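You operate a simulated robot arm through the tools that you are given. There is no shell and no other tool.

The job below is to be done with a simulated two-armed robot. You get a single attempt, and the scene is never put back.

JOB
Thread the terminal strip into crimper 1, right up to the stop.
Fine: switch off first; lever open to load the guide, shut after; switch on till the lamp shows green.

The check looks at the end state, three seconds after you hand in, the way a careful person would. Anything else that was tipped, shoved, dropped, spilled or broken makes it a failure.

ROBOT AND FRAMES
Two 7-joint arms with fingered hands on one trunk that stands fixed in place. Base frame: the origin is at the foot of the trunk, x ahead of it, y to its left, z up. Readings come in m, degrees, newtons and seconds.
The left shoulder is at [0.139, 0.125, 1.179], the right one opposite. With the tool pointing down near the work surface each hand reaches from about 0.1 to 0.78 m from the base axis, measured 20 degrees to its own side. Payload 3.7 kg a hand.
The tool frame of a hand sits at the grasp point between the pads (the TCP): z along the fingers, y along the line on which they close. The tips reach 0.025 m beyond it. The gripper opens to 0.088 m; its body begins 0.029 m behind the TCP. The gripper is a hand of 5 fingers: y runs from the thumb to the fingers, the wrist lies at [-0.013, -0.097, -0.162] in the tool frame.
Orientation is told as [roll, pitch, yaw] about the base's x, y, z axes, in that order, counted from this pose: with the fingers straight down and the wrist toward the robot, the tool's x, y and z point along [0, 1, 0], [1, 0, 0] and [0, 0, -1] of the base frame.

CONTROLS
- The arms move only by the tool arm_command. It takes "left_commands", "right_commands" or both (then of equal length, played together; a hand with none holds still); each is a list that holds one entry, the list of rows, each a list of 6 numbers: the shift along the tool's x, y, z in units of 150 mm (1.0 is 150 mm), then the turn, a rotation vector about the tool's x, y, z in units of 60 degrees (1.0 is 60 degrees). In form: [[[dx, dy, dz, ax, ay, az], ...]]. A call has 1 to 20 rows; each row is the pose to reach, as a shift and turn from the pose commanded when the call began, along the tool's axes at that moment. A call with a number of a shift or a turn outside -1 to 1 is refused whole. Rows are played at 5 a second. More than 0.05 m and 8.6 degrees between two rows, and nothing of the call is played. Where a pose cannot be reached the arm comes as near as it can. A force on the tool above 40 N (or 10 N above the force at the start of the call, whichever is more), or a blocked arm, ends the call early, and 0.2 s more pass. In this call time passes only in rows, and 0.2 s behind the last. The reply holds the time, the measured pose of the TCP, the force on the tool along the base axes, the opening and the grip force, in the units named above and with some noise, with the torque about the TCP (base axes, N m) and any sound that the robot's microphone picked up.
- Cameras (640 x 400 px; columns grow to the right, rows downward): "scene" is now at [0.2304, 0.0564, 1.3245]; the picture's right is [0.56, -0.83, 0.00], its down [-0.46, -0.31, -0.83] and it looks along [0.69, 0.47, -0.55] (base axes); focal length 237 px, centre (320, 200). "left" rides on the left gripper at [-0.059, -0.079, -0.105] in its tool frame; the picture's right is [-0.73, -0.32, 0.61], its down [0.62, -0.68, 0.38] and it looks along [0.29, 0.66, 0.70] (tool axes); focal length 234 px, centre (320, 200). "right" rides on the right gripper at [0.059, -0.079, -0.105] in its tool frame; the picture's right is [-0.73, 0.32, -0.61], its down [-0.62, -0.68, 0.38] and it looks along [-0.29, 0.66, 0.70] (tool axes); focal length 234 px, centre (320, 200). There is no depth. A picture from a camera that has moved, and an enlarged one, comes with that camera's place and axes in the base frame and with its lens. The place of the scene camera against the robot may be out by one fixed shift of up to 0.012 m in any direction.
- capture(camera): a new picture of that camera. It takes no simulated time.
- slide_trunk(by): moves the trunk up (or, below 0, down) by that many m; the arms and the scene camera ride with it, the base frame stays. It gives what a move gives, with no picture.
- curl_fingers(index, middle, ring, little, thumb_bend, thumb_turn, hand): sets how far each is bent, from 0 (flat) to 1 (curled in); at 0.3 the hand is open as for a grip, at 0.7 the pads meet at the TCP. One left out holds its place. A second passes; each finger stops where it meets its share of the squeeze, and holds until it gets a number again. It is the only way to open and close the hand. It gives what a move gives, with no picture; readings hold the bend of each and the force on index, middle, ring, little, thumb and palm. thumb_turn goes from beside the hand (0) to across from the fingers (1), as for a grip.
- aim_head(pan, tilt): turns the head with the scene camera to pan (to the left, within 80 degrees either way) and tilt (down, from -29 to 69), counted from straight ahead of the robot (the tilt from the chest, where the trunk bows). It gives what a move gives.
- close_up(camera, box): a new picture of the part [left, top, right, bottom] of that camera's present view, enlarged. It takes no simulated time.
- finish_job(): hands the job in; it is judged then, once.

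Places have to be worked out from the pictures, the camera data and where the tool is seen. Open the grippers and draw the arms clear of the work before you hand the job in, unless the task says otherwise.

The tools are called after "Emit:" by a JSON object that holds its "fn" and its "kwargs". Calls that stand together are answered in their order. arm_command: Moves the arms, as the interface text tells. Its arguments: {"type":"object","properties":{"left_commands":{"type":"array","items":{"type":"array","items":{"type":"array","items":{"type":"number"}}}},"right_commands":{"type":"array","items":{"type":"array","items":{"type":"array","items":{"type":"number"}}}}},"required":[]} The other tools are called the same way: slide_trunk (by) moves the trunk up or down; curl_fingers (index, middle, ring, little, thumb_bend, thumb_turn, hand) moves the fingers one by one; aim_head (pan, tilt) turns the head that bears the scene camera; capture (camera) takes a picture; close_up (camera, box) takes an enlarged picture of a part of a camera's view; finish_job () hands the job in.

At the start:

```text
time_s: 0.0
left_position: [0.3538, 0.4707, 1.2147]
left_ee_rot: [-0.1, -0.1, -0.1]
left_wrist_force: [1.2, 0.1, -0.6]
left_torque: [-0.01, -0.02, 0.0]
left_finger_gap: 0.0878
left_finger_force: 0.0
left_shape: jaw
left_bend: [0.3, 0.3, 0.3, 0.3, 0.3, 0.98]
left_finger forces: [0.0, 0.0, 0.1, 0.1, 0.0, 0.0]
right_position: [0.6066, 0.0192, 1.1828]
right_ee_rot: [-0.1, 0.1, 0.0]
right_wrist_force: [-0.1, 0.6, -0.3]
right_torque: [-0.02, -0.02, -0.03]
right_finger_gap: 0.0876
right_finger_force: 0.2
right_shape: jaw
right_bend: [0.3, 0.3, 0.3, 0.3, 0.3, 0.98]
right_finger forces: [0.0, 0.1, 0.0, 0.0, 0.0, 0.0]
trunk travel left (down, up): [-0.2, 0.215]
head pan, tilt (commanded): [34.0, 33.5]
```

scene: 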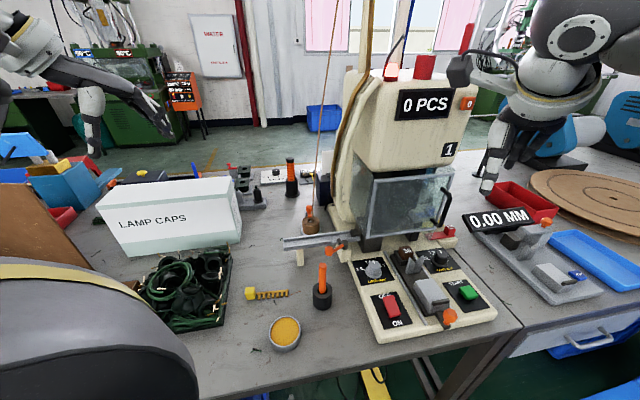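
right: 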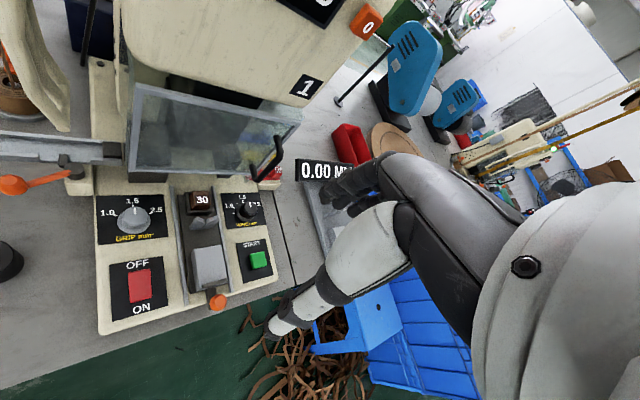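
left: 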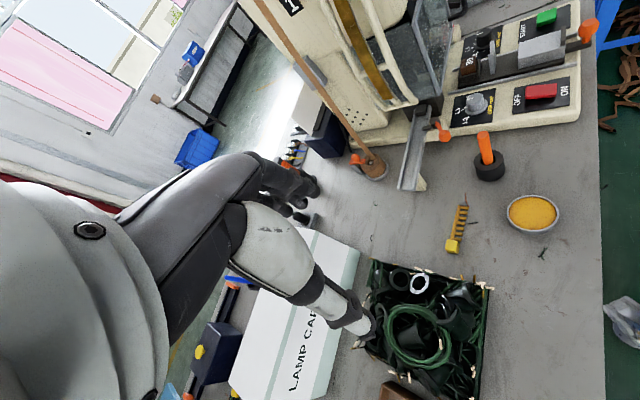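

I begin by looking closely at the machine: the crimper marked 1 with its switch, guide and orange lever, and the reel strip. I take enlarged pictures before moving anything.

Emit:
{"fn": "close_up", "kwargs": {"camera": "scene", "box": [270, 160, 510, 345]}}

Emit:
{"fn": "close_up", "kwargs": {"camera": "left", "box": [340, 0, 620, 260]}}

Emit:
{"fn": "close_up", "kwargs": {"camera": "right", "box": [0, 60, 330, 340]}}

Emit:
{"fn": "close_up", "kwargs": {"camera": "scene", "box": [250, 0, 490, 250]}}

```text
2.16 times, centred on (390, 252) of scene
camera zoom: at [0.2304, 0.0564, 1.3245], right [0.56, -0.83, 0.0], down [-0.46, -0.31, -0.83], along [0.69, 0.47, -0.55], focal length 512 px, centre (169, 86)
```

zoom: 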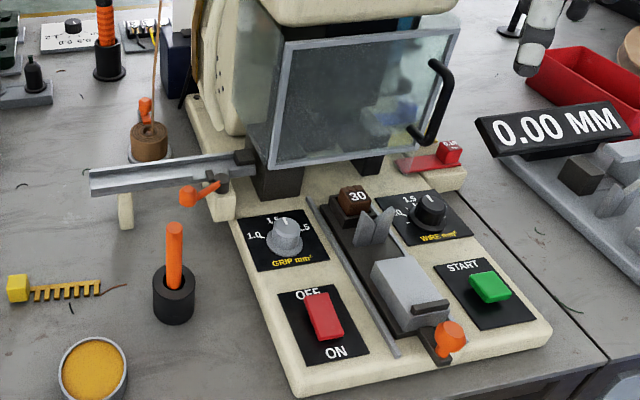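

```text
1.54 times, centred on (480, 130) of left
camera zoom: at [0.2753, 0.4121, 1.3191], right [-0.32, -0.73, -0.61], down [-0.68, 0.62, -0.38], along [0.66, 0.29, -0.7], focal length 360 px, centre (74, 308)
```

zoom: 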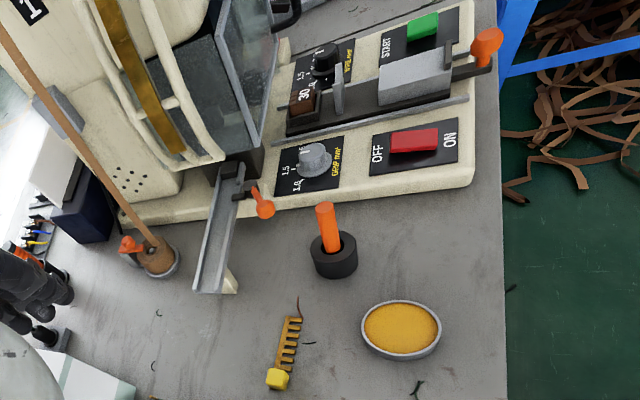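

```text
1.43 times, centred on (165, 200) of right
camera zoom: at [0.5286, 0.079, 1.288], right [0.32, -0.73, 0.61], down [-0.68, -0.62, -0.38], along [0.66, -0.29, -0.7], focal length 334 px, centre (541, 200)
```

zoom: 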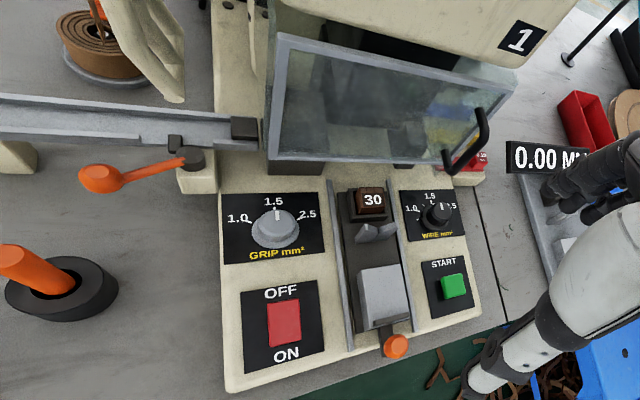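

```text
1.60 times, centred on (370, 125) of scene
camera zoom: at [0.2304, 0.0564, 1.3245], right [0.56, -0.83, 0.0], down [-0.46, -0.31, -0.83], along [0.69, 0.47, -0.55], focal length 379 px, centre (240, 320)
```

zoom: 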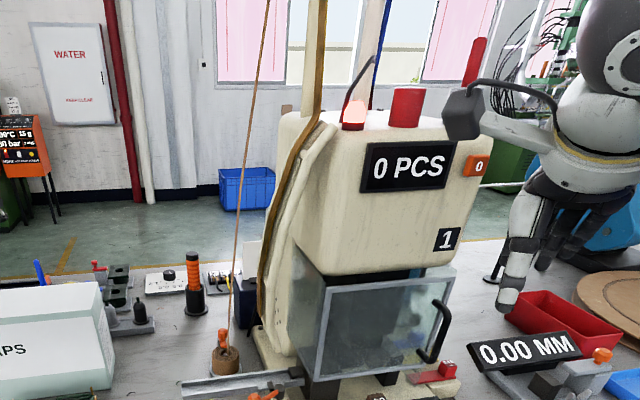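

I look closer at the small parts: the strip with its yellow grip, the brown spool, the switch rocker, lever and lamp.

Emit:
{"fn": "close_up", "kwargs": {"camera": "scene", "box": [235, 275, 305, 319]}}

Emit:
{"fn": "close_up", "kwargs": {"camera": "left", "box": [430, 180, 500, 260]}}

Emit:
{"fn": "close_up", "kwargs": {"camera": "scene", "box": [275, 195, 375, 270]}}

Emit:
{"fn": "close_up", "kwargs": {"camera": "scene", "box": [365, 280, 425, 335]}}

Emit:
{"fn": "close_up", "kwargs": {"camera": "left", "box": [390, 80, 480, 200]}}

Emit:
{"fn": "close_up", "kwargs": {"camera": "right", "box": [0, 110, 120, 210]}}

Emit:
{"fn": "close_up", "kwargs": {"camera": "scene", "box": [370, 40, 490, 120]}}

```text
9.09 times, centred on (270, 297) of scene
camera zoom: at [0.2304, 0.0564, 1.3245], right [0.56, -0.83, 0.0], down [-0.46, -0.31, -0.83], along [0.69, 0.47, -0.55], focal length 2154 px, centre (774, -682)
```

zoom: 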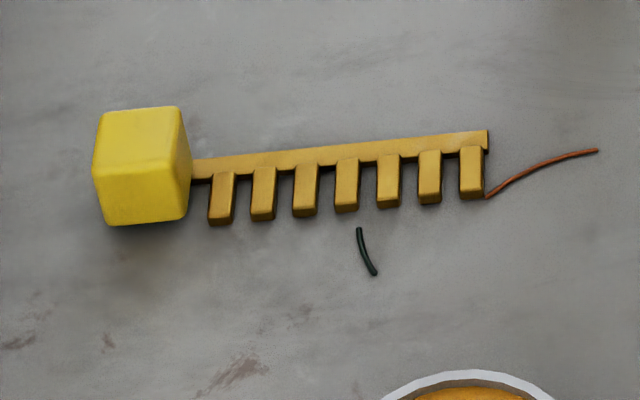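

```text
5.00 times, centred on (465, 220) of left
camera zoom: at [0.2753, 0.4121, 1.3191], right [-0.32, -0.73, -0.61], down [-0.68, 0.62, -0.38], along [0.66, 0.29, -0.7], focal length 1171 px, centre (-405, 100)
```

zoom: 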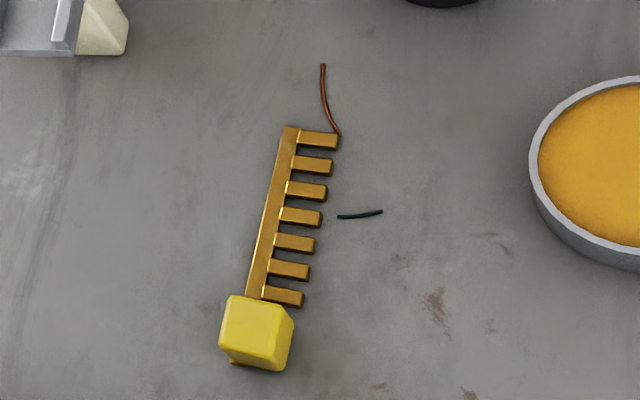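

```text
5.33 times, centred on (325, 232) of scene
camera zoom: at [0.2304, 0.0564, 1.3245], right [0.56, -0.83, 0.0], down [-0.46, -0.31, -0.83], along [0.69, 0.47, -0.55], focal length 1264 px, centre (293, 27)
```

zoom: 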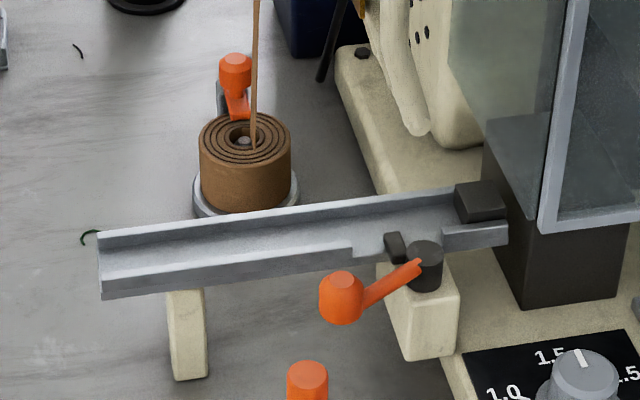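

```text
7.27 times, centred on (395, 308) of scene
camera zoom: at [0.2304, 0.0564, 1.3245], right [0.56, -0.83, 0.0], down [-0.46, -0.31, -0.83], along [0.69, 0.47, -0.55], focal length 1723 px, centre (-226, -582)
```

zoom: 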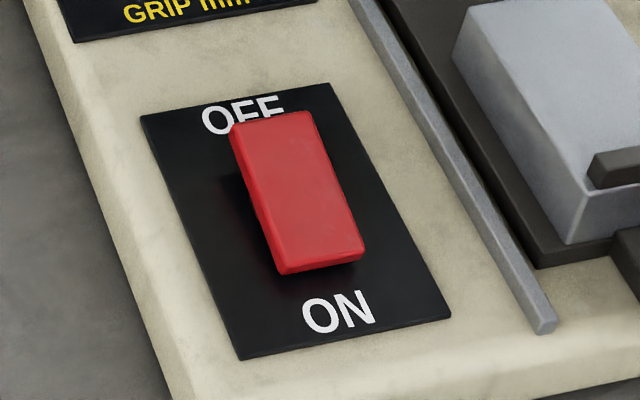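

```text
3.33 times, centred on (435, 140) of left
camera zoom: at [0.2753, 0.4121, 1.3191], right [-0.32, -0.73, -0.61], down [-0.68, 0.62, -0.38], along [0.66, 0.29, -0.7], focal length 781 px, centre (-63, 400)
```

zoom: 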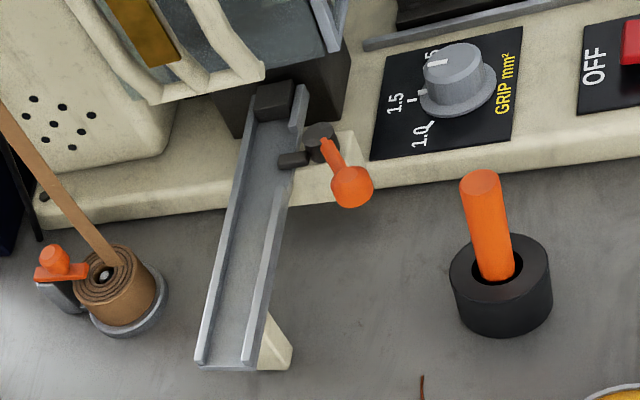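

```text
4.00 times, centred on (60, 160) of right
camera zoom: at [0.5286, 0.079, 1.288], right [0.32, -0.73, 0.61], down [-0.68, -0.62, -0.38], along [0.66, -0.29, -0.7], focal length 937 px, centre (1360, 360)
```

zoom: 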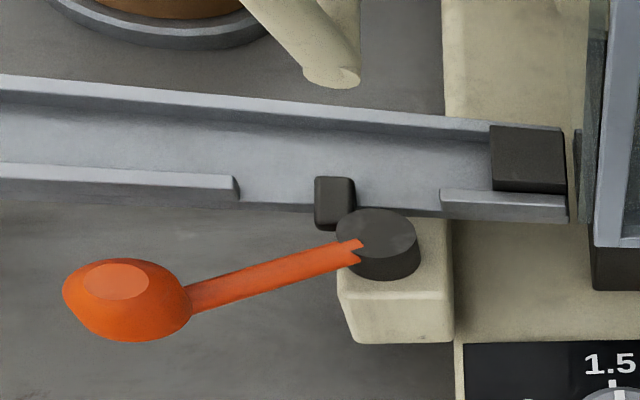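

```text
5.00 times, centred on (430, 80) of scene
camera zoom: at [0.2304, 0.0564, 1.3245], right [0.56, -0.83, 0.0], down [-0.46, -0.31, -0.83], along [0.69, 0.47, -0.55], focal length 1185 px, centre (-230, 800)
```

zoom: 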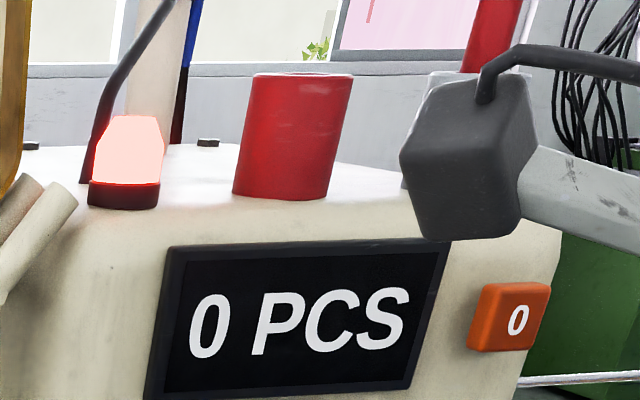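

The lamp glows red and the rocker's OFF end is raised (so it's ON now); strip, guide and lever are at the machine's left. I set the right hand to a pointing index finger to press the rocker and look at its shape.

Emit:
{"fn": "curl_fingers", "kwargs": {"hand": "right", "index": 0.0, "middle": 1.0, "ring": 1.0, "little": 1.0, "thumb_bend": 0.6, "thumb_turn": 0.3}}

Emit:
{"fn": "capture", "kwargs": {"camera": "scene"}}

Emit:
{"fn": "capture", "kwargs": {"camera": "right"}}

Emit:
{"fn": "capture", "kwargs": {"camera": "left"}}

```text
time_s: 1.0
left_position: [0.3546, 0.4708, 1.2139]
left_ee_rot: [0.0, 0.0, 0.0]
left_wrist_force: [-0.7, 0.4, -0.4]
left_torque: [-0.02, -0.04, -0.01]
left_finger_gap: 0.0877
left_finger_force: 0.0
left_shape: jaw
left_bend: [0.3, 0.3, 0.3, 0.3, 0.3, 0.98]
left_finger forces: [0.1, 0.0, 0.1, 0.0, 0.0, 0.0]
right_position: [0.6085, 0.0195, 1.1833]
right_ee_rot: [0.0, 0.0, 0.0]
right_wrist_force: [0.4, -0.1, 0.0]
right_torque: [0.01, 0.03, -0.02]
right_finger_gap: 0.0938
right_finger_force: 0.1
right_shape: fingers
right_bend: [0.0, 1.0, 1.0, 1.0, 0.6, 0.3]
right_finger forces: [0.1, 0.1, 0.0, 0.0, 0.0, 0.0]
trunk travel left (down, up): [-0.2, 0.215]
head pan, tilt (commanded): [34.0, 33.5]
```

```text
taken
camera scene: at [0.2304, 0.0564, 1.3245], right [0.56, -0.83, 0.0], down [-0.46, -0.31, -0.83], along [0.69, 0.47, -0.55], focal length 237 px, centre (320, 200)
```

scene: 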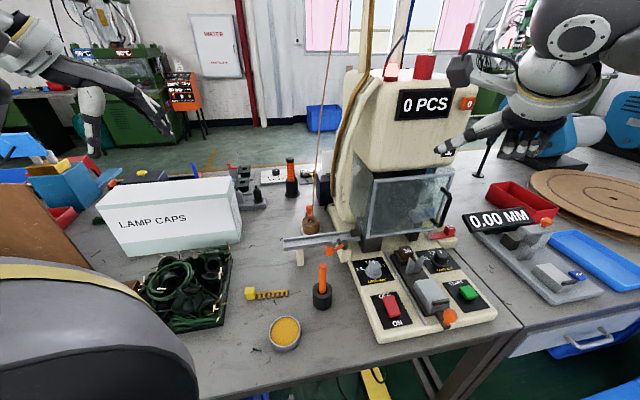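

```text
taken
camera right: at [0.5286, 0.079, 1.288], right [0.32, -0.73, 0.61], down [-0.68, -0.62, -0.38], along [0.66, -0.29, -0.7], focal length 234 px, centre (320, 200)
```

right: 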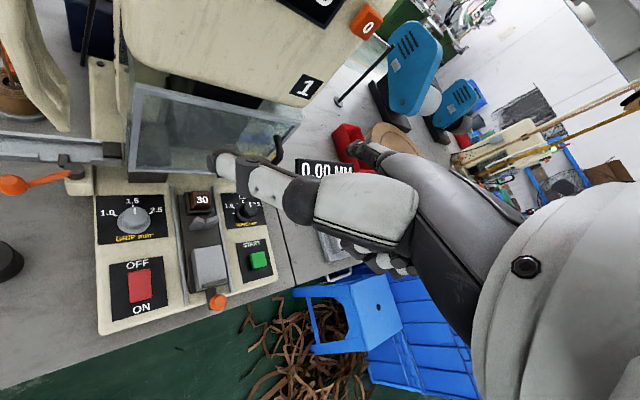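

```text
taken
camera left: at [0.2753, 0.4121, 1.3191], right [-0.32, -0.73, -0.61], down [-0.68, 0.62, -0.38], along [0.66, 0.29, -0.7], focal length 234 px, centre (320, 200)
```

left: 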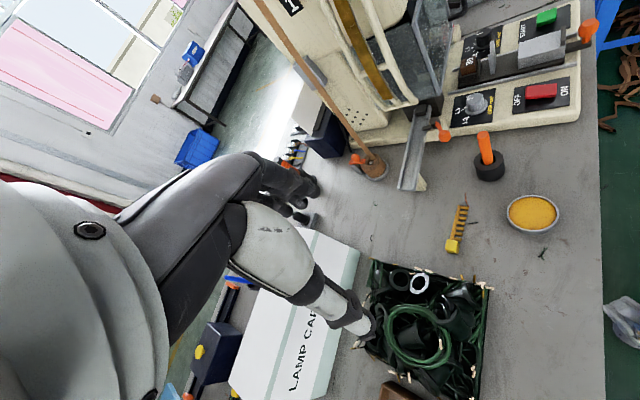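

The white finger that turned sideways seems to be the thumb. I zoom in on the right hand to identify the index tip.

Emit:
{"fn": "close_up", "kwargs": {"camera": "scene", "box": [420, 80, 580, 180]}}

Emit:
{"fn": "close_up", "kwargs": {"camera": "right", "box": [190, 110, 510, 310]}}

```text
4.00 times, centred on (500, 130) of scene
camera zoom: at [0.2304, 0.0564, 1.3245], right [0.56, -0.83, 0.0], down [-0.46, -0.31, -0.83], along [0.69, 0.47, -0.55], focal length 948 px, centre (-400, 480)
```

zoom: 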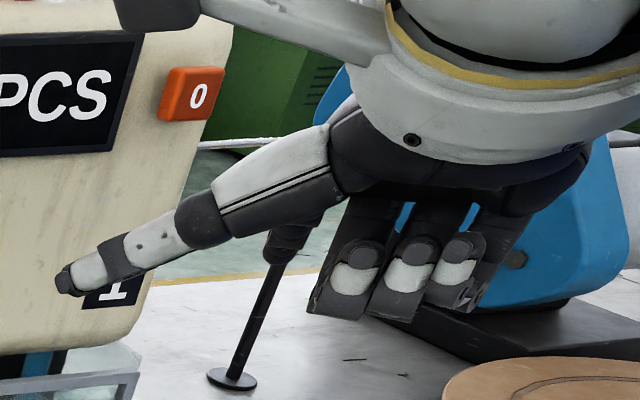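

```text
2.00 times, centred on (350, 210) of right
camera zoom: at [0.5286, 0.079, 1.288], right [0.32, -0.73, 0.61], down [-0.68, -0.62, -0.38], along [0.66, -0.29, -0.7], focal length 468 px, centre (260, 180)
```

zoom: 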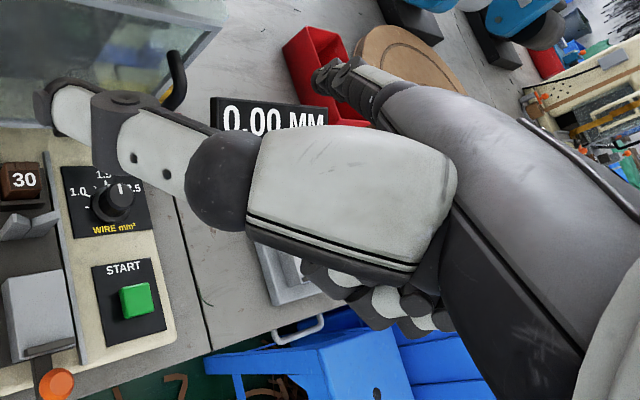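

The index tip is hidden behind the thumb. I bend the index to point down and set the thumb aside, then look again.

Emit:
{"fn": "curl_fingers", "kwargs": {"hand": "right", "index": 0.5, "middle": 1.0, "ring": 1.0, "little": 1.0, "thumb_bend": 0.0, "thumb_turn": 0.0}}

Emit:
{"fn": "close_up", "kwargs": {"camera": "scene", "box": [420, 80, 580, 200]}}

Emit:
{"fn": "capture", "kwargs": {"camera": "right"}}

```text
time_s: 2.0
left_position: [0.3532, 0.4703, 1.2146]
left_ee_rot: [0.0, 0.0, 0.0]
left_wrist_force: [0.2, 0.1, -1.1]
left_torque: [-0.01, 0.02, 0.02]
left_finger_gap: 0.0878
left_finger_force: 0.1
left_shape: jaw
left_bend: [0.3, 0.3, 0.3, 0.3, 0.3, 0.98]
left_finger forces: [0.0, 0.0, 0.1, 0.0, 0.0, 0.0]
right_position: [0.6079, 0.0192, 1.1833]
right_ee_rot: [-0.1, 0.1, 0.0]
right_wrist_force: [-0.1, 0.1, -0.7]
right_torque: [-0.02, -0.01, -0.03]
right_finger_gap: 0.1199
right_finger_force: 0.0
right_shape: fingers
right_bend: [0.5, 1.0, 1.0, 1.0, 0.0, 0.0]
right_finger forces: [0.1, 0.1, 0.0, 0.0, 0.0, 0.0]
trunk travel left (down, up): [-0.2, 0.215]
head pan, tilt (commanded): [34.0, 33.5]
```

```text
3.33 times, centred on (500, 140) of scene
camera zoom: at [0.2304, 0.0564, 1.3245], right [0.56, -0.83, 0.0], down [-0.46, -0.31, -0.83], along [0.69, 0.47, -0.55], focal length 790 px, centre (-280, 400)
```

zoom: 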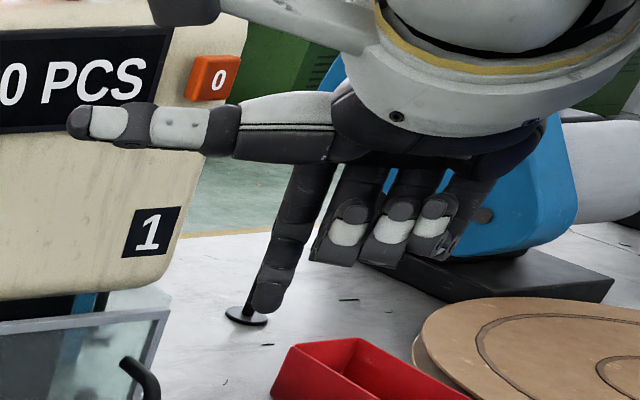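

```text
taken
camera right: at [0.5286, 0.079, 1.288], right [0.32, -0.73, 0.61], down [-0.68, -0.62, -0.38], along [0.66, -0.29, -0.7], focal length 234 px, centre (320, 200)
```

right: 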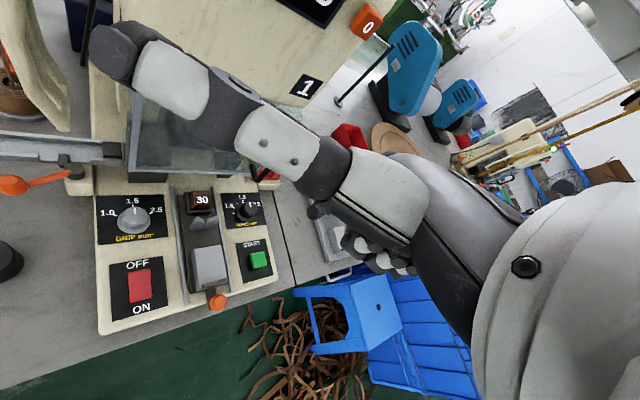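

The index bent at 0.5 points down nicely, but the right arm would cover the gray clamp, so I'll use the left index for switch and lever. First I put the right hand back to its open jaw shape and give the left hand a pointing index.

Emit:
{"fn": "curl_fingers", "kwargs": {"hand": "right", "index": 0.3, "middle": 0.3, "ring": 0.3, "little": 0.3, "thumb_bend": 0.3, "thumb_turn": 1.0}}

Emit:
{"fn": "curl_fingers", "kwargs": {"hand": "left", "index": 0.6, "middle": 1.0, "ring": 1.0, "little": 1.0, "thumb_bend": 0.0, "thumb_turn": 1.0}}

Emit:
{"fn": "capture", "kwargs": {"camera": "left"}}

Emit:
{"fn": "capture", "kwargs": {"camera": "scene"}}

```text
time_s: 3.0
left_position: [0.3542, 0.4722, 1.215]
left_ee_rot: [0.0, 0.0, 0.1]
left_wrist_force: [-0.2, 0.9, -0.4]
left_torque: [-0.01, 0.02, 0.0]
left_finger_gap: 0.0877
left_finger_force: 0.0
left_shape: jaw
left_bend: [0.3, 0.3, 0.3, 0.3, 0.3, 0.98]
left_finger forces: [0.0, 0.0, 0.1, 0.0, 0.0, 0.0]
right_position: [0.6078, 0.0188, 1.183]
right_ee_rot: [0.0, 0.1, 0.1]
right_wrist_force: [0.5, -0.5, 0.5]
right_torque: [0.02, -0.01, 0.02]
right_finger_gap: 0.0851
right_finger_force: 0.1
right_shape: fingers
right_bend: [0.3, 0.3, 0.3, 0.3, 0.3, 0.97]
right_finger forces: [0.1, 0.0, 0.0, 0.1, 0.0, 0.0]
trunk travel left (down, up): [-0.2, 0.215]
head pan, tilt (commanded): [34.0, 33.5]
```

```text
time_s: 4.0
left_position: [0.3537, 0.4718, 1.2144]
left_ee_rot: [0.0, 0.0, -0.1]
left_wrist_force: [0.3, -0.7, 1.2]
left_torque: [0.01, 0.01, 0.0]
left_finger_gap: 0.0682
left_finger_force: 0.0
left_shape: fingers
left_bend: [0.6, 1.0, 1.0, 1.0, 0.0, 0.95]
left_finger forces: [0.1, 0.0, 0.1, 0.1, 0.1, 0.0]
right_position: [0.6079, 0.0196, 1.1833]
right_ee_rot: [0.0, 0.0, 0.0]
right_wrist_force: [-0.3, 0.1, -0.4]
right_torque: [0.03, 0.02, -0.01]
right_finger_gap: 0.0852
right_finger_force: 0.0
right_shape: fingers
right_bend: [0.3, 0.3, 0.3, 0.3, 0.3, 0.97]
right_finger forces: [0.0, 0.0, 0.1, 0.0, 0.1, 0.0]
trunk travel left (down, up): [-0.2, 0.215]
head pan, tilt (commanded): [34.0, 33.5]
```

```text
taken
camera left: at [0.2753, 0.4121, 1.3191], right [-0.32, -0.73, -0.61], down [-0.68, 0.62, -0.38], along [0.66, 0.29, -0.7], focal length 234 px, centre (320, 200)
```

left: 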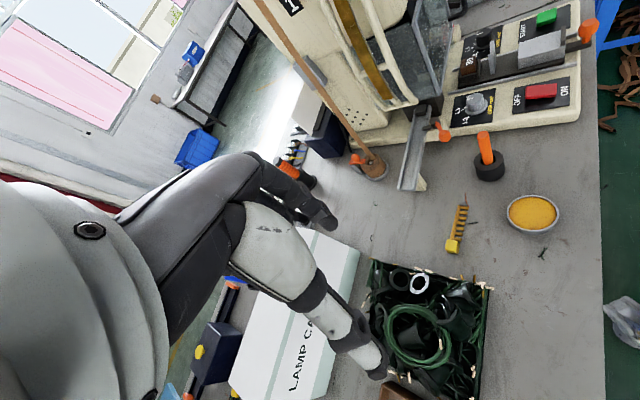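

```text
taken
camera scene: at [0.2304, 0.0564, 1.3245], right [0.56, -0.83, 0.0], down [-0.46, -0.31, -0.83], along [0.69, 0.47, -0.55], focal length 237 px, centre (320, 200)
```

scene: 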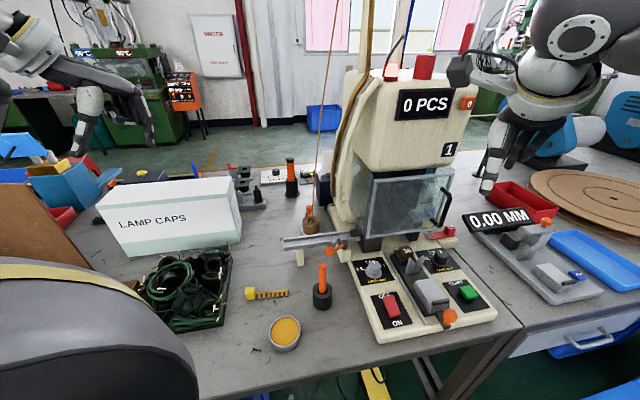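

I zoom in on the left hand to locate the index tip relative to the TCP.

Emit:
{"fn": "close_up", "kwargs": {"camera": "left", "box": [220, 140, 420, 390]}}

Emit:
{"fn": "close_up", "kwargs": {"camera": "scene", "box": [40, 60, 200, 180]}}

```text
1.60 times, centred on (320, 265) of left
camera zoom: at [0.2753, 0.4121, 1.3191], right [-0.32, -0.73, -0.61], down [-0.68, 0.62, -0.38], along [0.66, 0.29, -0.7], focal length 375 px, centre (320, 96)
```

zoom: 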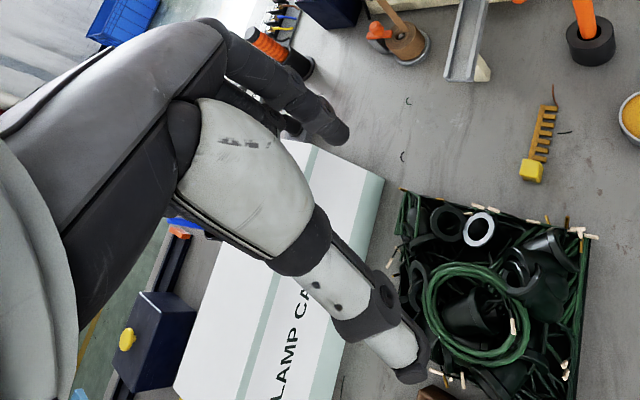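

```text
3.33 times, centred on (120, 120) of scene
camera zoom: at [0.2304, 0.0564, 1.3245], right [0.56, -0.83, 0.0], down [-0.46, -0.31, -0.83], along [0.69, 0.47, -0.55], focal length 790 px, centre (987, 467)
```

zoom: 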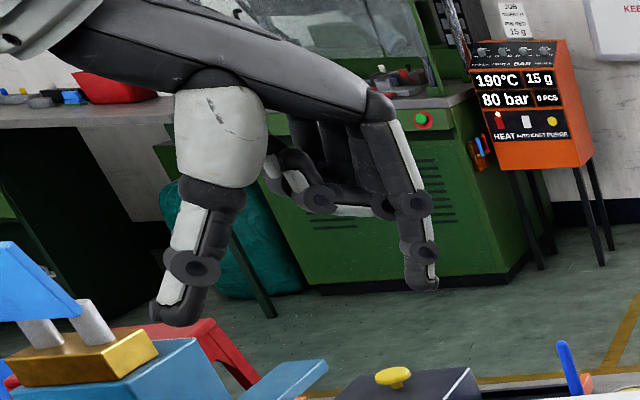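

The left index tip sits about 22 mm ahead of and 34 mm below the TCP. I park the right hand to the right (yawed, keeping its camera on the machine) while starting to bring the left hand over, yawing 45° to square with the machine.

Emit:
{"fn": "arm_command", "kwargs": {"left_commands": [[[-0.1, 0.07, 0, 0, 0, -0.075], [-0.2, 0.14, 0, 0, 0, -0.15], [-0.3, 0.21, 0, 0, 0, -0.225], [-0.4, 0.28, 0, 0, 0, -0.3], [-0.5, 0.35, 0, 0, 0, -0.375], [-0.6, 0.42, 0, 0, 0, -0.45], [-0.7, 0.49, 0, 0, 0, -0.525], [-0.8, 0.56, 0, 0, 0, -0.6], [-0.9, 0.63, 0, 0, 0, -0.675], [-1.0, 0.7, 0, 0, 0, -0.75]]], "right_commands": [[[-0.1, -0.07, -0.03, 0, 0, -0.075], [-0.2, -0.14, -0.06, 0, 0, -0.15], [-0.3, -0.21, -0.09, 0, 0, -0.225], [-0.4, -0.28, -0.12, 0, 0, -0.3], [-0.5, -0.35, -0.15, 0, 0, -0.375], [-0.6, -0.42, -0.18, 0, 0, -0.45], [-0.7, -0.49, -0.21, 0, 0, -0.525], [-0.8, -0.56, -0.24, 0, 0, -0.6], [-0.9, -0.63, -0.27, 0, 0, -0.675], [-1.0, -0.7, -0.3, 0, 0, -0.75]]]}}

Emit:
{"fn": "capture", "kwargs": {"camera": "right"}}

Emit:
{"fn": "capture", "kwargs": {"camera": "left"}}

Emit:
{"fn": "capture", "kwargs": {"camera": "scene"}}

```text
time_s: 6.2
left_position: [0.4589, 0.3206, 1.2139]
left_ee_rot: [0.0, -0.1, 45.1]
left_wrist_force: [0.4, -0.2, 0.1]
left_torque: [0.01, -0.02, -0.04]
left_finger_gap: 0.0684
left_finger_force: 0.0
left_shape: fingers
left_bend: [0.6, 1.0, 1.0, 1.0, 0.0, 0.95]
left_finger forces: [0.1, 0.0, 0.1, 0.0, 0.0, 0.1]
right_position: [0.5029, -0.132, 1.2275]
right_ee_rot: [0.0, -0.1, 45.1]
right_wrist_force: [-0.1, 0.0, 1.4]
right_torque: [0.01, 0.02, -0.01]
right_finger_gap: 0.0853
right_finger_force: 0.1
right_shape: fingers
right_bend: [0.3, 0.3, 0.3, 0.3, 0.3, 0.97]
right_finger forces: [0.0, 0.0, 0.0, 0.0, 0.0, 0.0]
trunk travel left (down, up): [-0.2, 0.215]
head pan, tilt (commanded): [34.0, 33.5]
```

```text
taken
camera right: at [0.4046, -0.1457, 1.3333], right [0.74, -0.28, 0.61], down [-0.04, -0.92, -0.38], along [0.67, 0.26, -0.7], focal length 234 px, centre (320, 200)
```

right: 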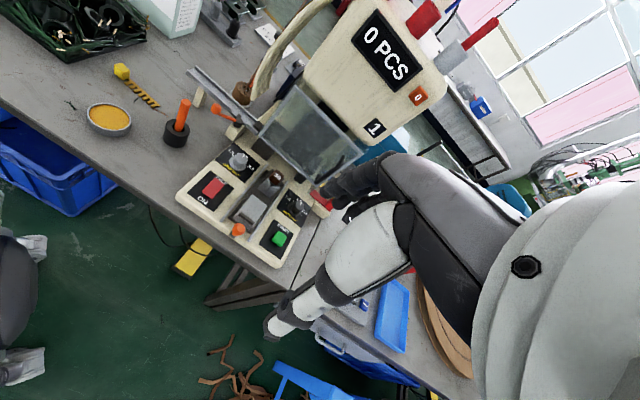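

```text
taken
camera left: at [0.4448, 0.223, 1.3191], right [0.29, -0.74, -0.61], down [-0.92, -0.04, -0.38], along [0.26, 0.67, -0.7], focal length 234 px, centre (320, 200)
```

left: 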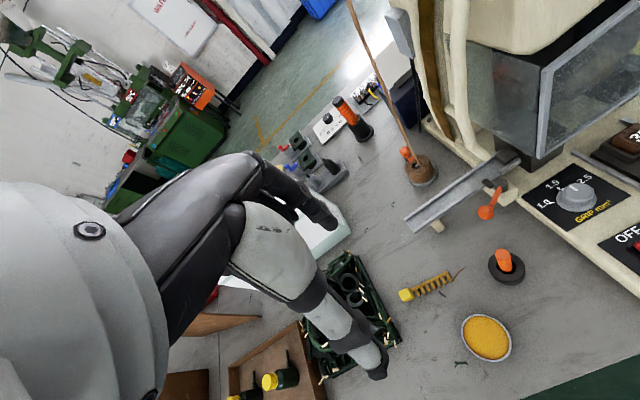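

```text
taken
camera scene: at [0.2303, 0.0553, 1.3245], right [0.56, -0.83, 0.0], down [-0.46, -0.31, -0.83], along [0.69, 0.47, -0.55], focal length 237 px, centre (320, 200)
```

scene: 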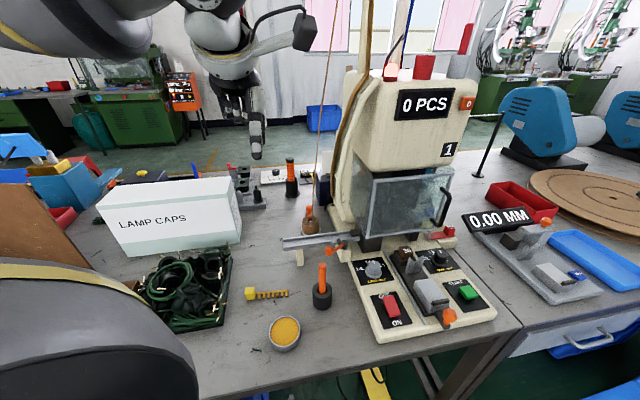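

The new views show the whole line of strip, guide, lever and switch. I zoom in from both hand cameras to fix their places more exactly.

Emit:
{"fn": "close_up", "kwargs": {"camera": "left", "box": [390, 130, 550, 240]}}

Emit:
{"fn": "close_up", "kwargs": {"camera": "left", "box": [390, 255, 480, 315]}}

Emit:
{"fn": "close_up", "kwargs": {"camera": "right", "box": [180, 55, 280, 145]}}

Emit:
{"fn": "close_up", "kwargs": {"camera": "right", "box": [100, 50, 180, 120]}}

Emit:
{"fn": "close_up", "kwargs": {"camera": "right", "box": [170, 140, 310, 250]}}

Emit:
{"fn": "close_up", "kwargs": {"camera": "left", "box": [480, 140, 640, 270]}}

```text
3.64 times, centred on (470, 185) of left
camera zoom: at [0.4448, 0.223, 1.3191], right [0.29, -0.74, -0.61], down [-0.92, -0.04, -0.38], along [0.26, 0.67, -0.7], focal length 852 px, centre (-226, 254)
```

zoom: 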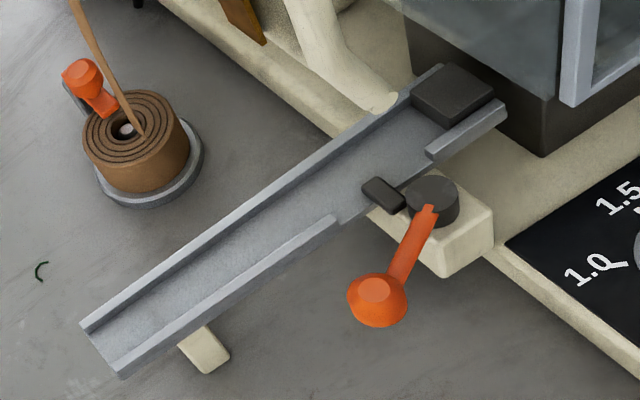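

```text
6.67 times, centred on (435, 285) of left
camera zoom: at [0.4448, 0.223, 1.3191], right [0.29, -0.74, -0.61], down [-0.92, -0.04, -0.38], along [0.26, 0.67, -0.7], focal length 1561 px, centre (-447, -367)
```

zoom: 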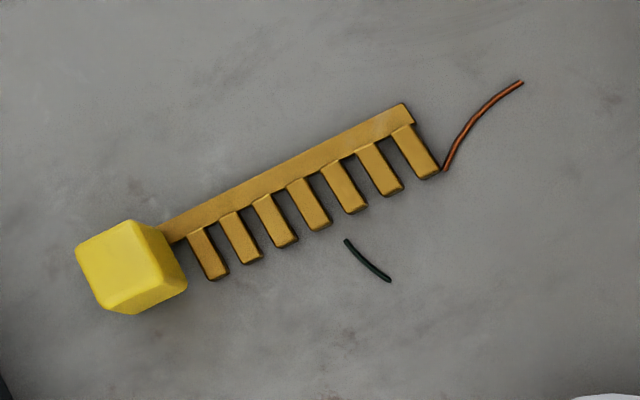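

```text
4.44 times, centred on (230, 100) of right
camera zoom: at [0.4046, -0.1457, 1.3333], right [0.74, -0.28, 0.61], down [-0.04, -0.92, -0.38], along [0.67, 0.26, -0.7], focal length 1041 px, centre (720, 644)
```

zoom: 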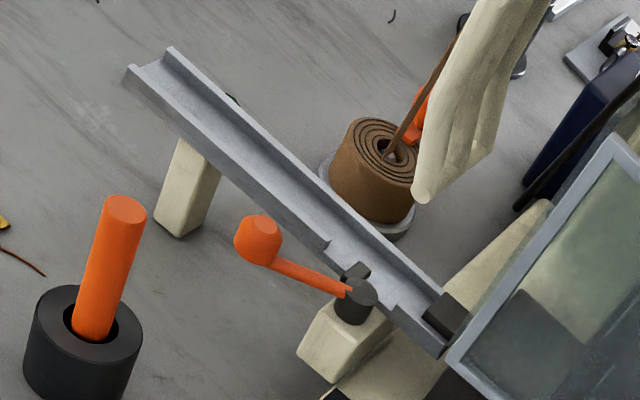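

```text
5.71 times, centred on (140, 85) of right
camera zoom: at [0.4046, -0.1457, 1.3333], right [0.74, -0.28, 0.61], down [-0.04, -0.92, -0.38], along [0.67, 0.26, -0.7], focal length 1338 px, centre (1349, 857)
```

zoom: 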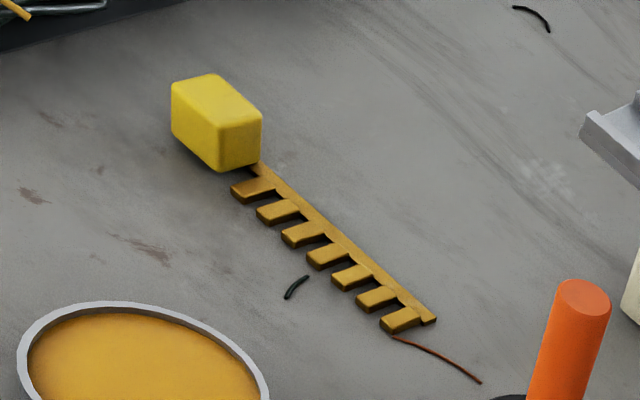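

```text
3.64 times, centred on (240, 195) of right
camera zoom: at [0.4046, -0.1457, 1.3333], right [0.74, -0.28, 0.61], down [-0.04, -0.92, -0.38], along [0.67, 0.26, -0.7], focal length 852 px, centre (611, 218)
```

zoom: 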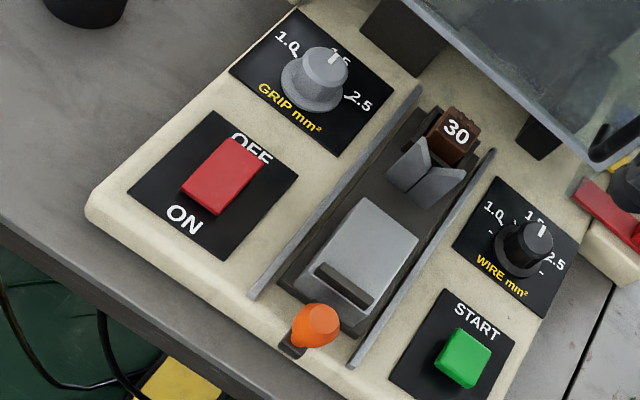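

```text
3.08 times, centred on (560, 205) of left
camera zoom: at [0.4448, 0.223, 1.3191], right [0.29, -0.74, -0.61], down [-0.92, -0.04, -0.38], along [0.26, 0.67, -0.7], focal length 720 px, centre (-418, 185)
```

zoom: 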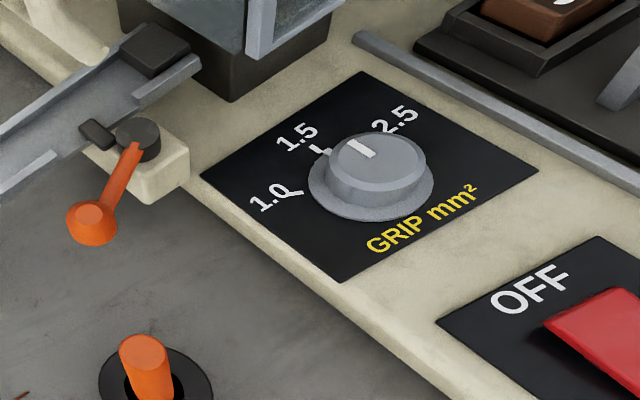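

From the two views: rocker centre ≈ (0.586, 0.093, 0.813), lever post ≈ (0.666, 0.264, 0.860), guide runs at −45° from (0.587, 0.422), table ≈ 0.76. I bring the left hand high over the rocker, in two steps.

Emit:
{"fn": "arm_command", "kwargs": {"left_commands": [[[-0.125, -0.032, 0.085, 0, 0, 0], [-0.25, -0.064, 0.17, 0, 0, 0], [-0.375, -0.096, 0.25, 0, 0, 0], [-0.5, -0.128, 0.335, 0, 0, 0], [-0.625, -0.16, 0.42, 0, 0, 0], [-0.75, -0.192, 0.5, 0, 0, 0], [-0.875, -0.224, 0.585, 0, 0, 0], [-1.0, -0.255, 0.667, 0, 0, 0]]]}}

Emit:
{"fn": "arm_command", "kwargs": {"left_commands": [[[-0.11, -0.043, 0.13, 0, 0, 0], [-0.22, -0.085, 0.27, 0, 0, 0], [-0.33, -0.128, 0.4, 0, 0, 0], [-0.44, -0.17, 0.53, 0, 0, 0], [-0.55, -0.213, 0.67, 0, 0, 0], [-0.664, -0.255, 0.8, 0, 0, 0]]]}}

Emit:
{"fn": "capture", "kwargs": {"camera": "right"}}

Emit:
{"fn": "capture", "kwargs": {"camera": "scene"}}

Emit:
{"fn": "capture", "kwargs": {"camera": "left"}}

```text
time_s: 8.0
left_position: [0.5396, 0.1874, 1.1141]
left_ee_rot: [-0.1, 0.0, 45.0]
left_wrist_force: [0.0, -0.3, 0.5]
left_torque: [0.04, -0.01, 0.03]
left_finger_gap: 0.0681
left_finger_force: 0.1
left_shape: fingers
left_bend: [0.6, 1.0, 1.0, 1.0, 0.0, 0.95]
left_finger forces: [0.0, 0.0, 0.1, 0.1, 0.0, 0.1]
right_position: [0.504, -0.1307, 1.2274]
right_ee_rot: [0.2, 0.1, 44.9]
right_wrist_force: [-0.5, -0.3, 0.2]
right_torque: [0.0, 0.03, 0.0]
right_finger_gap: 0.0849
right_finger_force: 0.1
right_shape: fingers
right_bend: [0.3, 0.3, 0.3, 0.3, 0.3, 0.97]
right_finger forces: [0.1, 0.0, 0.0, 0.0, 0.0, 0.1]
trunk travel left (down, up): [-0.2, 0.215]
head pan, tilt (commanded): [34.0, 33.5]
```

```text
time_s: 9.4
left_position: [0.576, 0.1145, 0.9991]
left_ee_rot: [-0.1, 0.0, 45.0]
left_wrist_force: [-0.6, 0.0, 0.5]
left_torque: [0.02, -0.02, 0.02]
left_finger_gap: 0.0684
left_finger_force: 0.0
left_shape: fingers
left_bend: [0.6, 1.0, 1.0, 1.0, 0.0, 0.95]
left_finger forces: [0.0, 0.0, 0.1, 0.1, 0.0, 0.0]
left hand out of reach, approached as far as the arm can: row 5, 6
right_position: [0.5017, -0.1307, 1.2281]
right_ee_rot: [0.1, 0.0, 45.0]
right_wrist_force: [-0.5, 0.9, 0.5]
right_torque: [0.03, -0.01, -0.01]
right_finger_gap: 0.085
right_finger_force: 0.1
right_shape: fingers
right_bend: [0.3, 0.3, 0.3, 0.3, 0.3, 0.97]
right_finger forces: [0.0, 0.1, 0.0, 0.1, 0.0, 0.0]
trunk travel left (down, up): [-0.2, 0.215]
head pan, tilt (commanded): [34.0, 33.5]
```

```text
taken
camera right: at [0.4042, -0.1443, 1.3338], right [0.74, -0.28, 0.61], down [-0.04, -0.92, -0.38], along [0.67, 0.26, -0.7], focal length 234 px, centre (320, 200)
```

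right: 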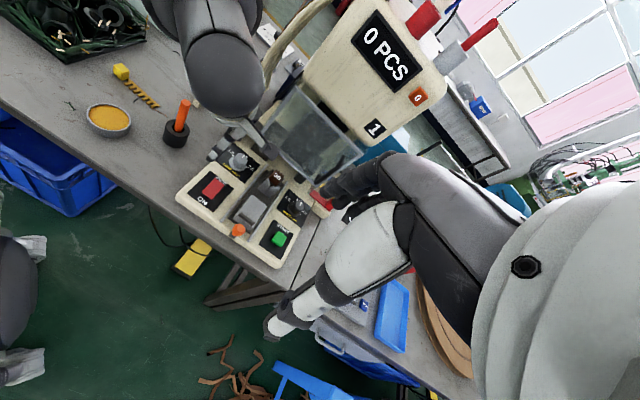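

```text
taken
camera scene: at [0.2298, 0.0562, 1.3247], right [0.56, -0.83, 0.0], down [-0.46, -0.31, -0.83], along [0.69, 0.47, -0.55], focal length 237 px, centre (320, 200)
```

scene: 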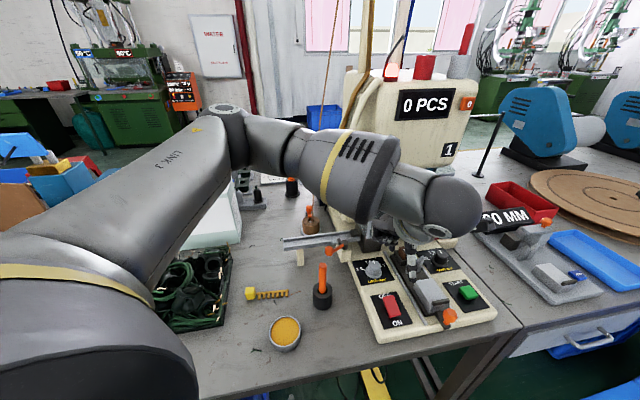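

```text
taken
camera left: at [0.5614, 0.0169, 1.1032], right [0.29, -0.74, -0.6], down [-0.92, -0.04, -0.39], along [0.26, 0.67, -0.7], focal length 234 px, centre (320, 200)
```

left: 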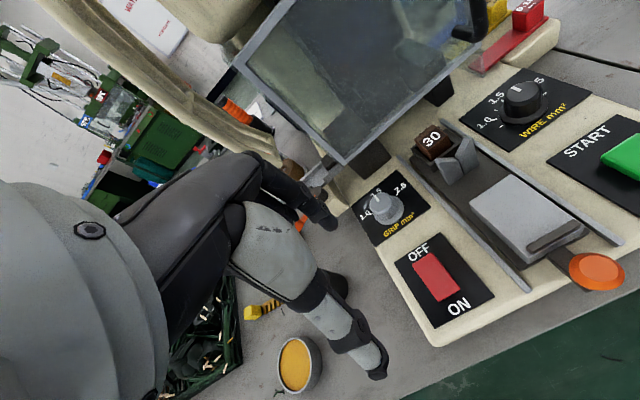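

The left arm runs out of reach with the 45° yaw here, so I turn it back toward 15° yaw at this height, then re-check the position before descending.

Emit:
{"fn": "arm_command", "kwargs": {"left_commands": [[[0, 0, 0, 0, 0, 0.1], [0, 0, 0, 0, 0, 0.2], [0, 0, 0, 0, 0, 0.3], [0, 0, 0, 0, 0, 0.4], [0, 0, 0, 0, 0, 0.5]]]}}

Emit:
{"fn": "capture", "kwargs": {"camera": "left"}}

Emit:
{"fn": "capture", "kwargs": {"camera": "scene"}}

Emit:
{"fn": "capture", "kwargs": {"camera": "right"}}

```text
time_s: 10.6
left_position: [0.5756, 0.1151, 0.9982]
left_ee_rot: [0.0, 0.0, 14.9]
left_wrist_force: [-1.0, -0.7, 0.2]
left_torque: [-0.02, 0.02, -0.03]
left_finger_gap: 0.0687
left_finger_force: 0.1
left_shape: fingers
left_bend: [0.6, 1.0, 1.0, 1.0, 0.0, 0.95]
left_finger forces: [0.0, 0.1, 0.0, 0.0, 0.1, 0.0]
right_position: [0.5027, -0.1314, 1.2288]
right_ee_rot: [0.0, -0.1, 45.0]
right_wrist_force: [0.1, -0.5, 0.9]
right_torque: [-0.01, 0.01, 0.04]
right_finger_gap: 0.0849
right_finger_force: 0.1
right_shape: fingers
right_bend: [0.3, 0.3, 0.3, 0.3, 0.3, 0.97]
right_finger forces: [0.1, 0.0, 0.0, 0.0, 0.1, 0.0]
trunk travel left (down, up): [-0.2, 0.215]
head pan, tilt (commanded): [34.0, 33.5]
```

```text
taken
camera left: at [0.5151, 0.0369, 1.1027], right [-0.13, -0.78, -0.61], down [-0.82, 0.43, -0.38], along [0.56, 0.45, -0.7], focal length 234 px, centre (320, 200)
```

left: 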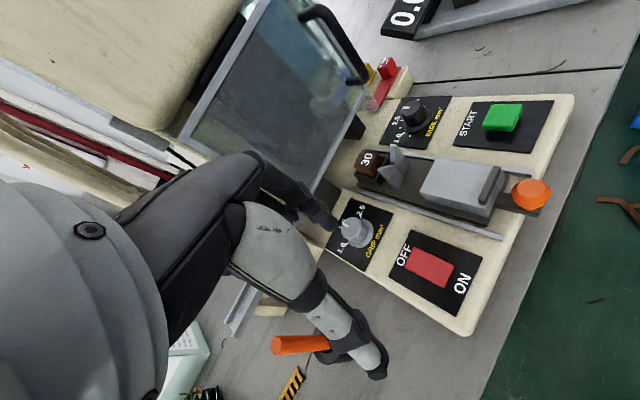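

```text
taken
camera scene: at [0.2301, 0.0564, 1.3245], right [0.56, -0.83, 0.0], down [-0.46, -0.31, -0.83], along [0.69, 0.47, -0.55], focal length 237 px, centre (320, 200)
```

scene: 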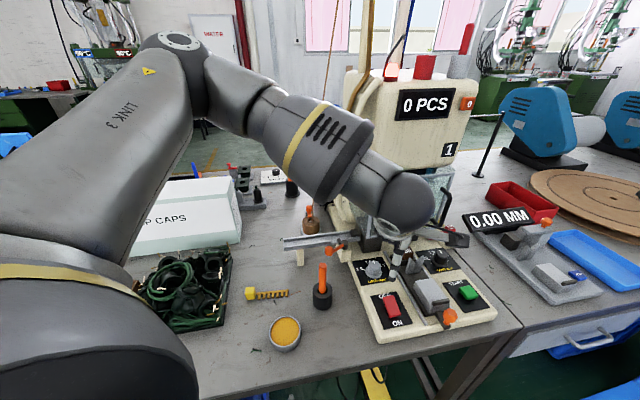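

```text
taken
camera right: at [0.4045, -0.1441, 1.3335], right [0.74, -0.28, 0.61], down [-0.04, -0.92, -0.38], along [0.67, 0.26, -0.7], focal length 234 px, centre (320, 200)
```

right: 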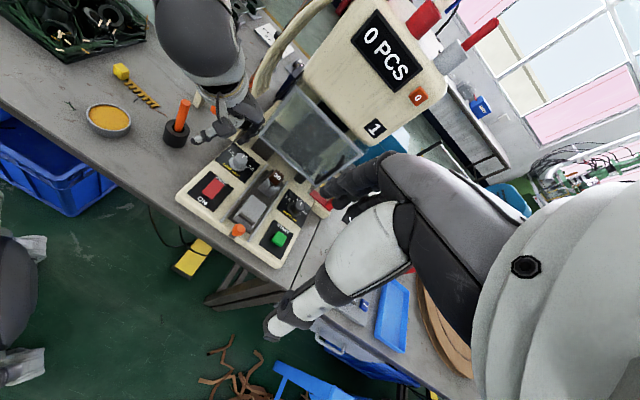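

The left hand is now at (0.576, 0.115, 0.998) with 15° yaw, in reach. I shift the index tip over the rocker's OFF end (0.596, 0.104) and descend to about 3 cm above it.

Emit:
{"fn": "arm_command", "kwargs": {"left_commands": [[[-0.03, -0.01, 0.13, 0, 0, 0], [-0.06, -0.02, 0.27, 0, 0, 0], [-0.09, -0.03, 0.4, 0, 0, 0], [-0.11, -0.036, 0.53, 0, 0, 0], [-0.11, -0.036, 0.66, 0, 0, 0], [-0.11, -0.036, 0.79, 0, 0, 0]]]}}

Emit:
{"fn": "capture", "kwargs": {"camera": "left"}}

Emit:
{"fn": "close_up", "kwargs": {"camera": "right", "box": [150, 90, 310, 250]}}

Emit:
{"fn": "close_up", "kwargs": {"camera": "scene", "box": [320, 220, 480, 340]}}

```text
time_s: 12.0
left_position: [0.5744, 0.1019, 0.8824]
left_ee_rot: [-0.2, -0.1, 14.8]
left_wrist_force: [0.3, -0.2, -0.6]
left_torque: [0.01, 0.0, 0.02]
left_finger_gap: 0.0686
left_finger_force: 0.0
left_shape: fingers
left_bend: [0.6, 1.0, 1.0, 1.0, 0.0, 0.95]
left_finger forces: [0.0, 0.0, 0.0, 0.1, 0.1, 0.0]
left hand out of reach, approached as far as the arm can: row 6
right_position: [0.5035, -0.1318, 1.2271]
right_ee_rot: [0.0, -0.1, 45.1]
right_wrist_force: [0.4, -0.4, 0.3]
right_torque: [0.0, -0.01, -0.02]
right_finger_gap: 0.0851
right_finger_force: 0.0
right_shape: fingers
right_bend: [0.3, 0.3, 0.3, 0.3, 0.3, 0.97]
right_finger forces: [0.1, 0.0, 0.0, 0.0, 0.0, 0.0]
trunk travel left (down, up): [-0.2, 0.215]
head pan, tilt (commanded): [34.0, 33.5]
```

```text
taken
camera left: at [0.5128, 0.0257, 0.9879], right [-0.12, -0.79, -0.61], down [-0.82, 0.43, -0.38], along [0.56, 0.45, -0.7], focal length 234 px, centre (320, 200)
```

left: 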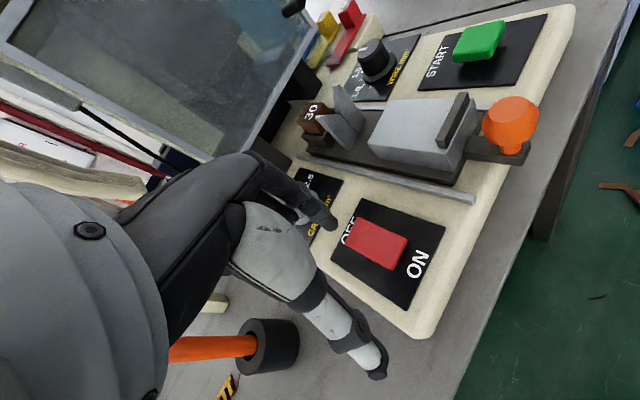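

```text
2.50 times, centred on (230, 170) of right
camera zoom: at [0.4048, -0.1441, 1.3334], right [0.74, -0.28, 0.61], down [-0.04, -0.92, -0.38], along [0.67, 0.26, -0.7], focal length 585 px, centre (545, 275)
```

zoom: 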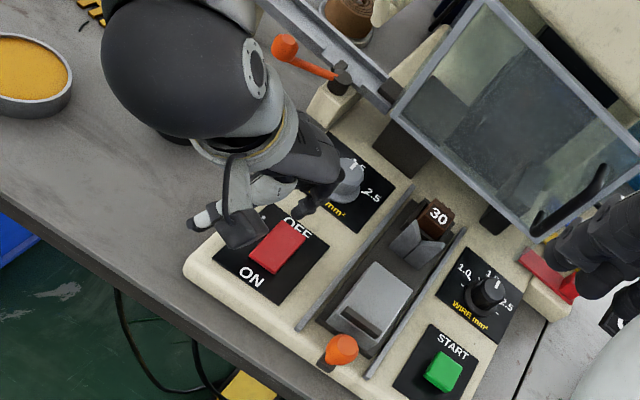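

```text
3.33 times, centred on (400, 280) of scene
camera zoom: at [0.2303, 0.0564, 1.3245], right [0.56, -0.83, 0.0], down [-0.46, -0.31, -0.83], along [0.69, 0.47, -0.55], focal length 790 px, centre (53, -67)
```

zoom: 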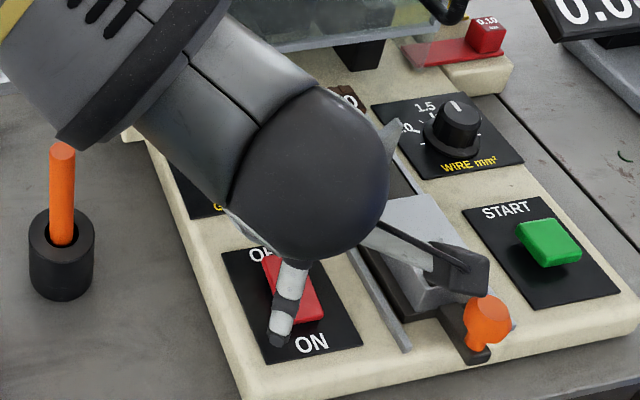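

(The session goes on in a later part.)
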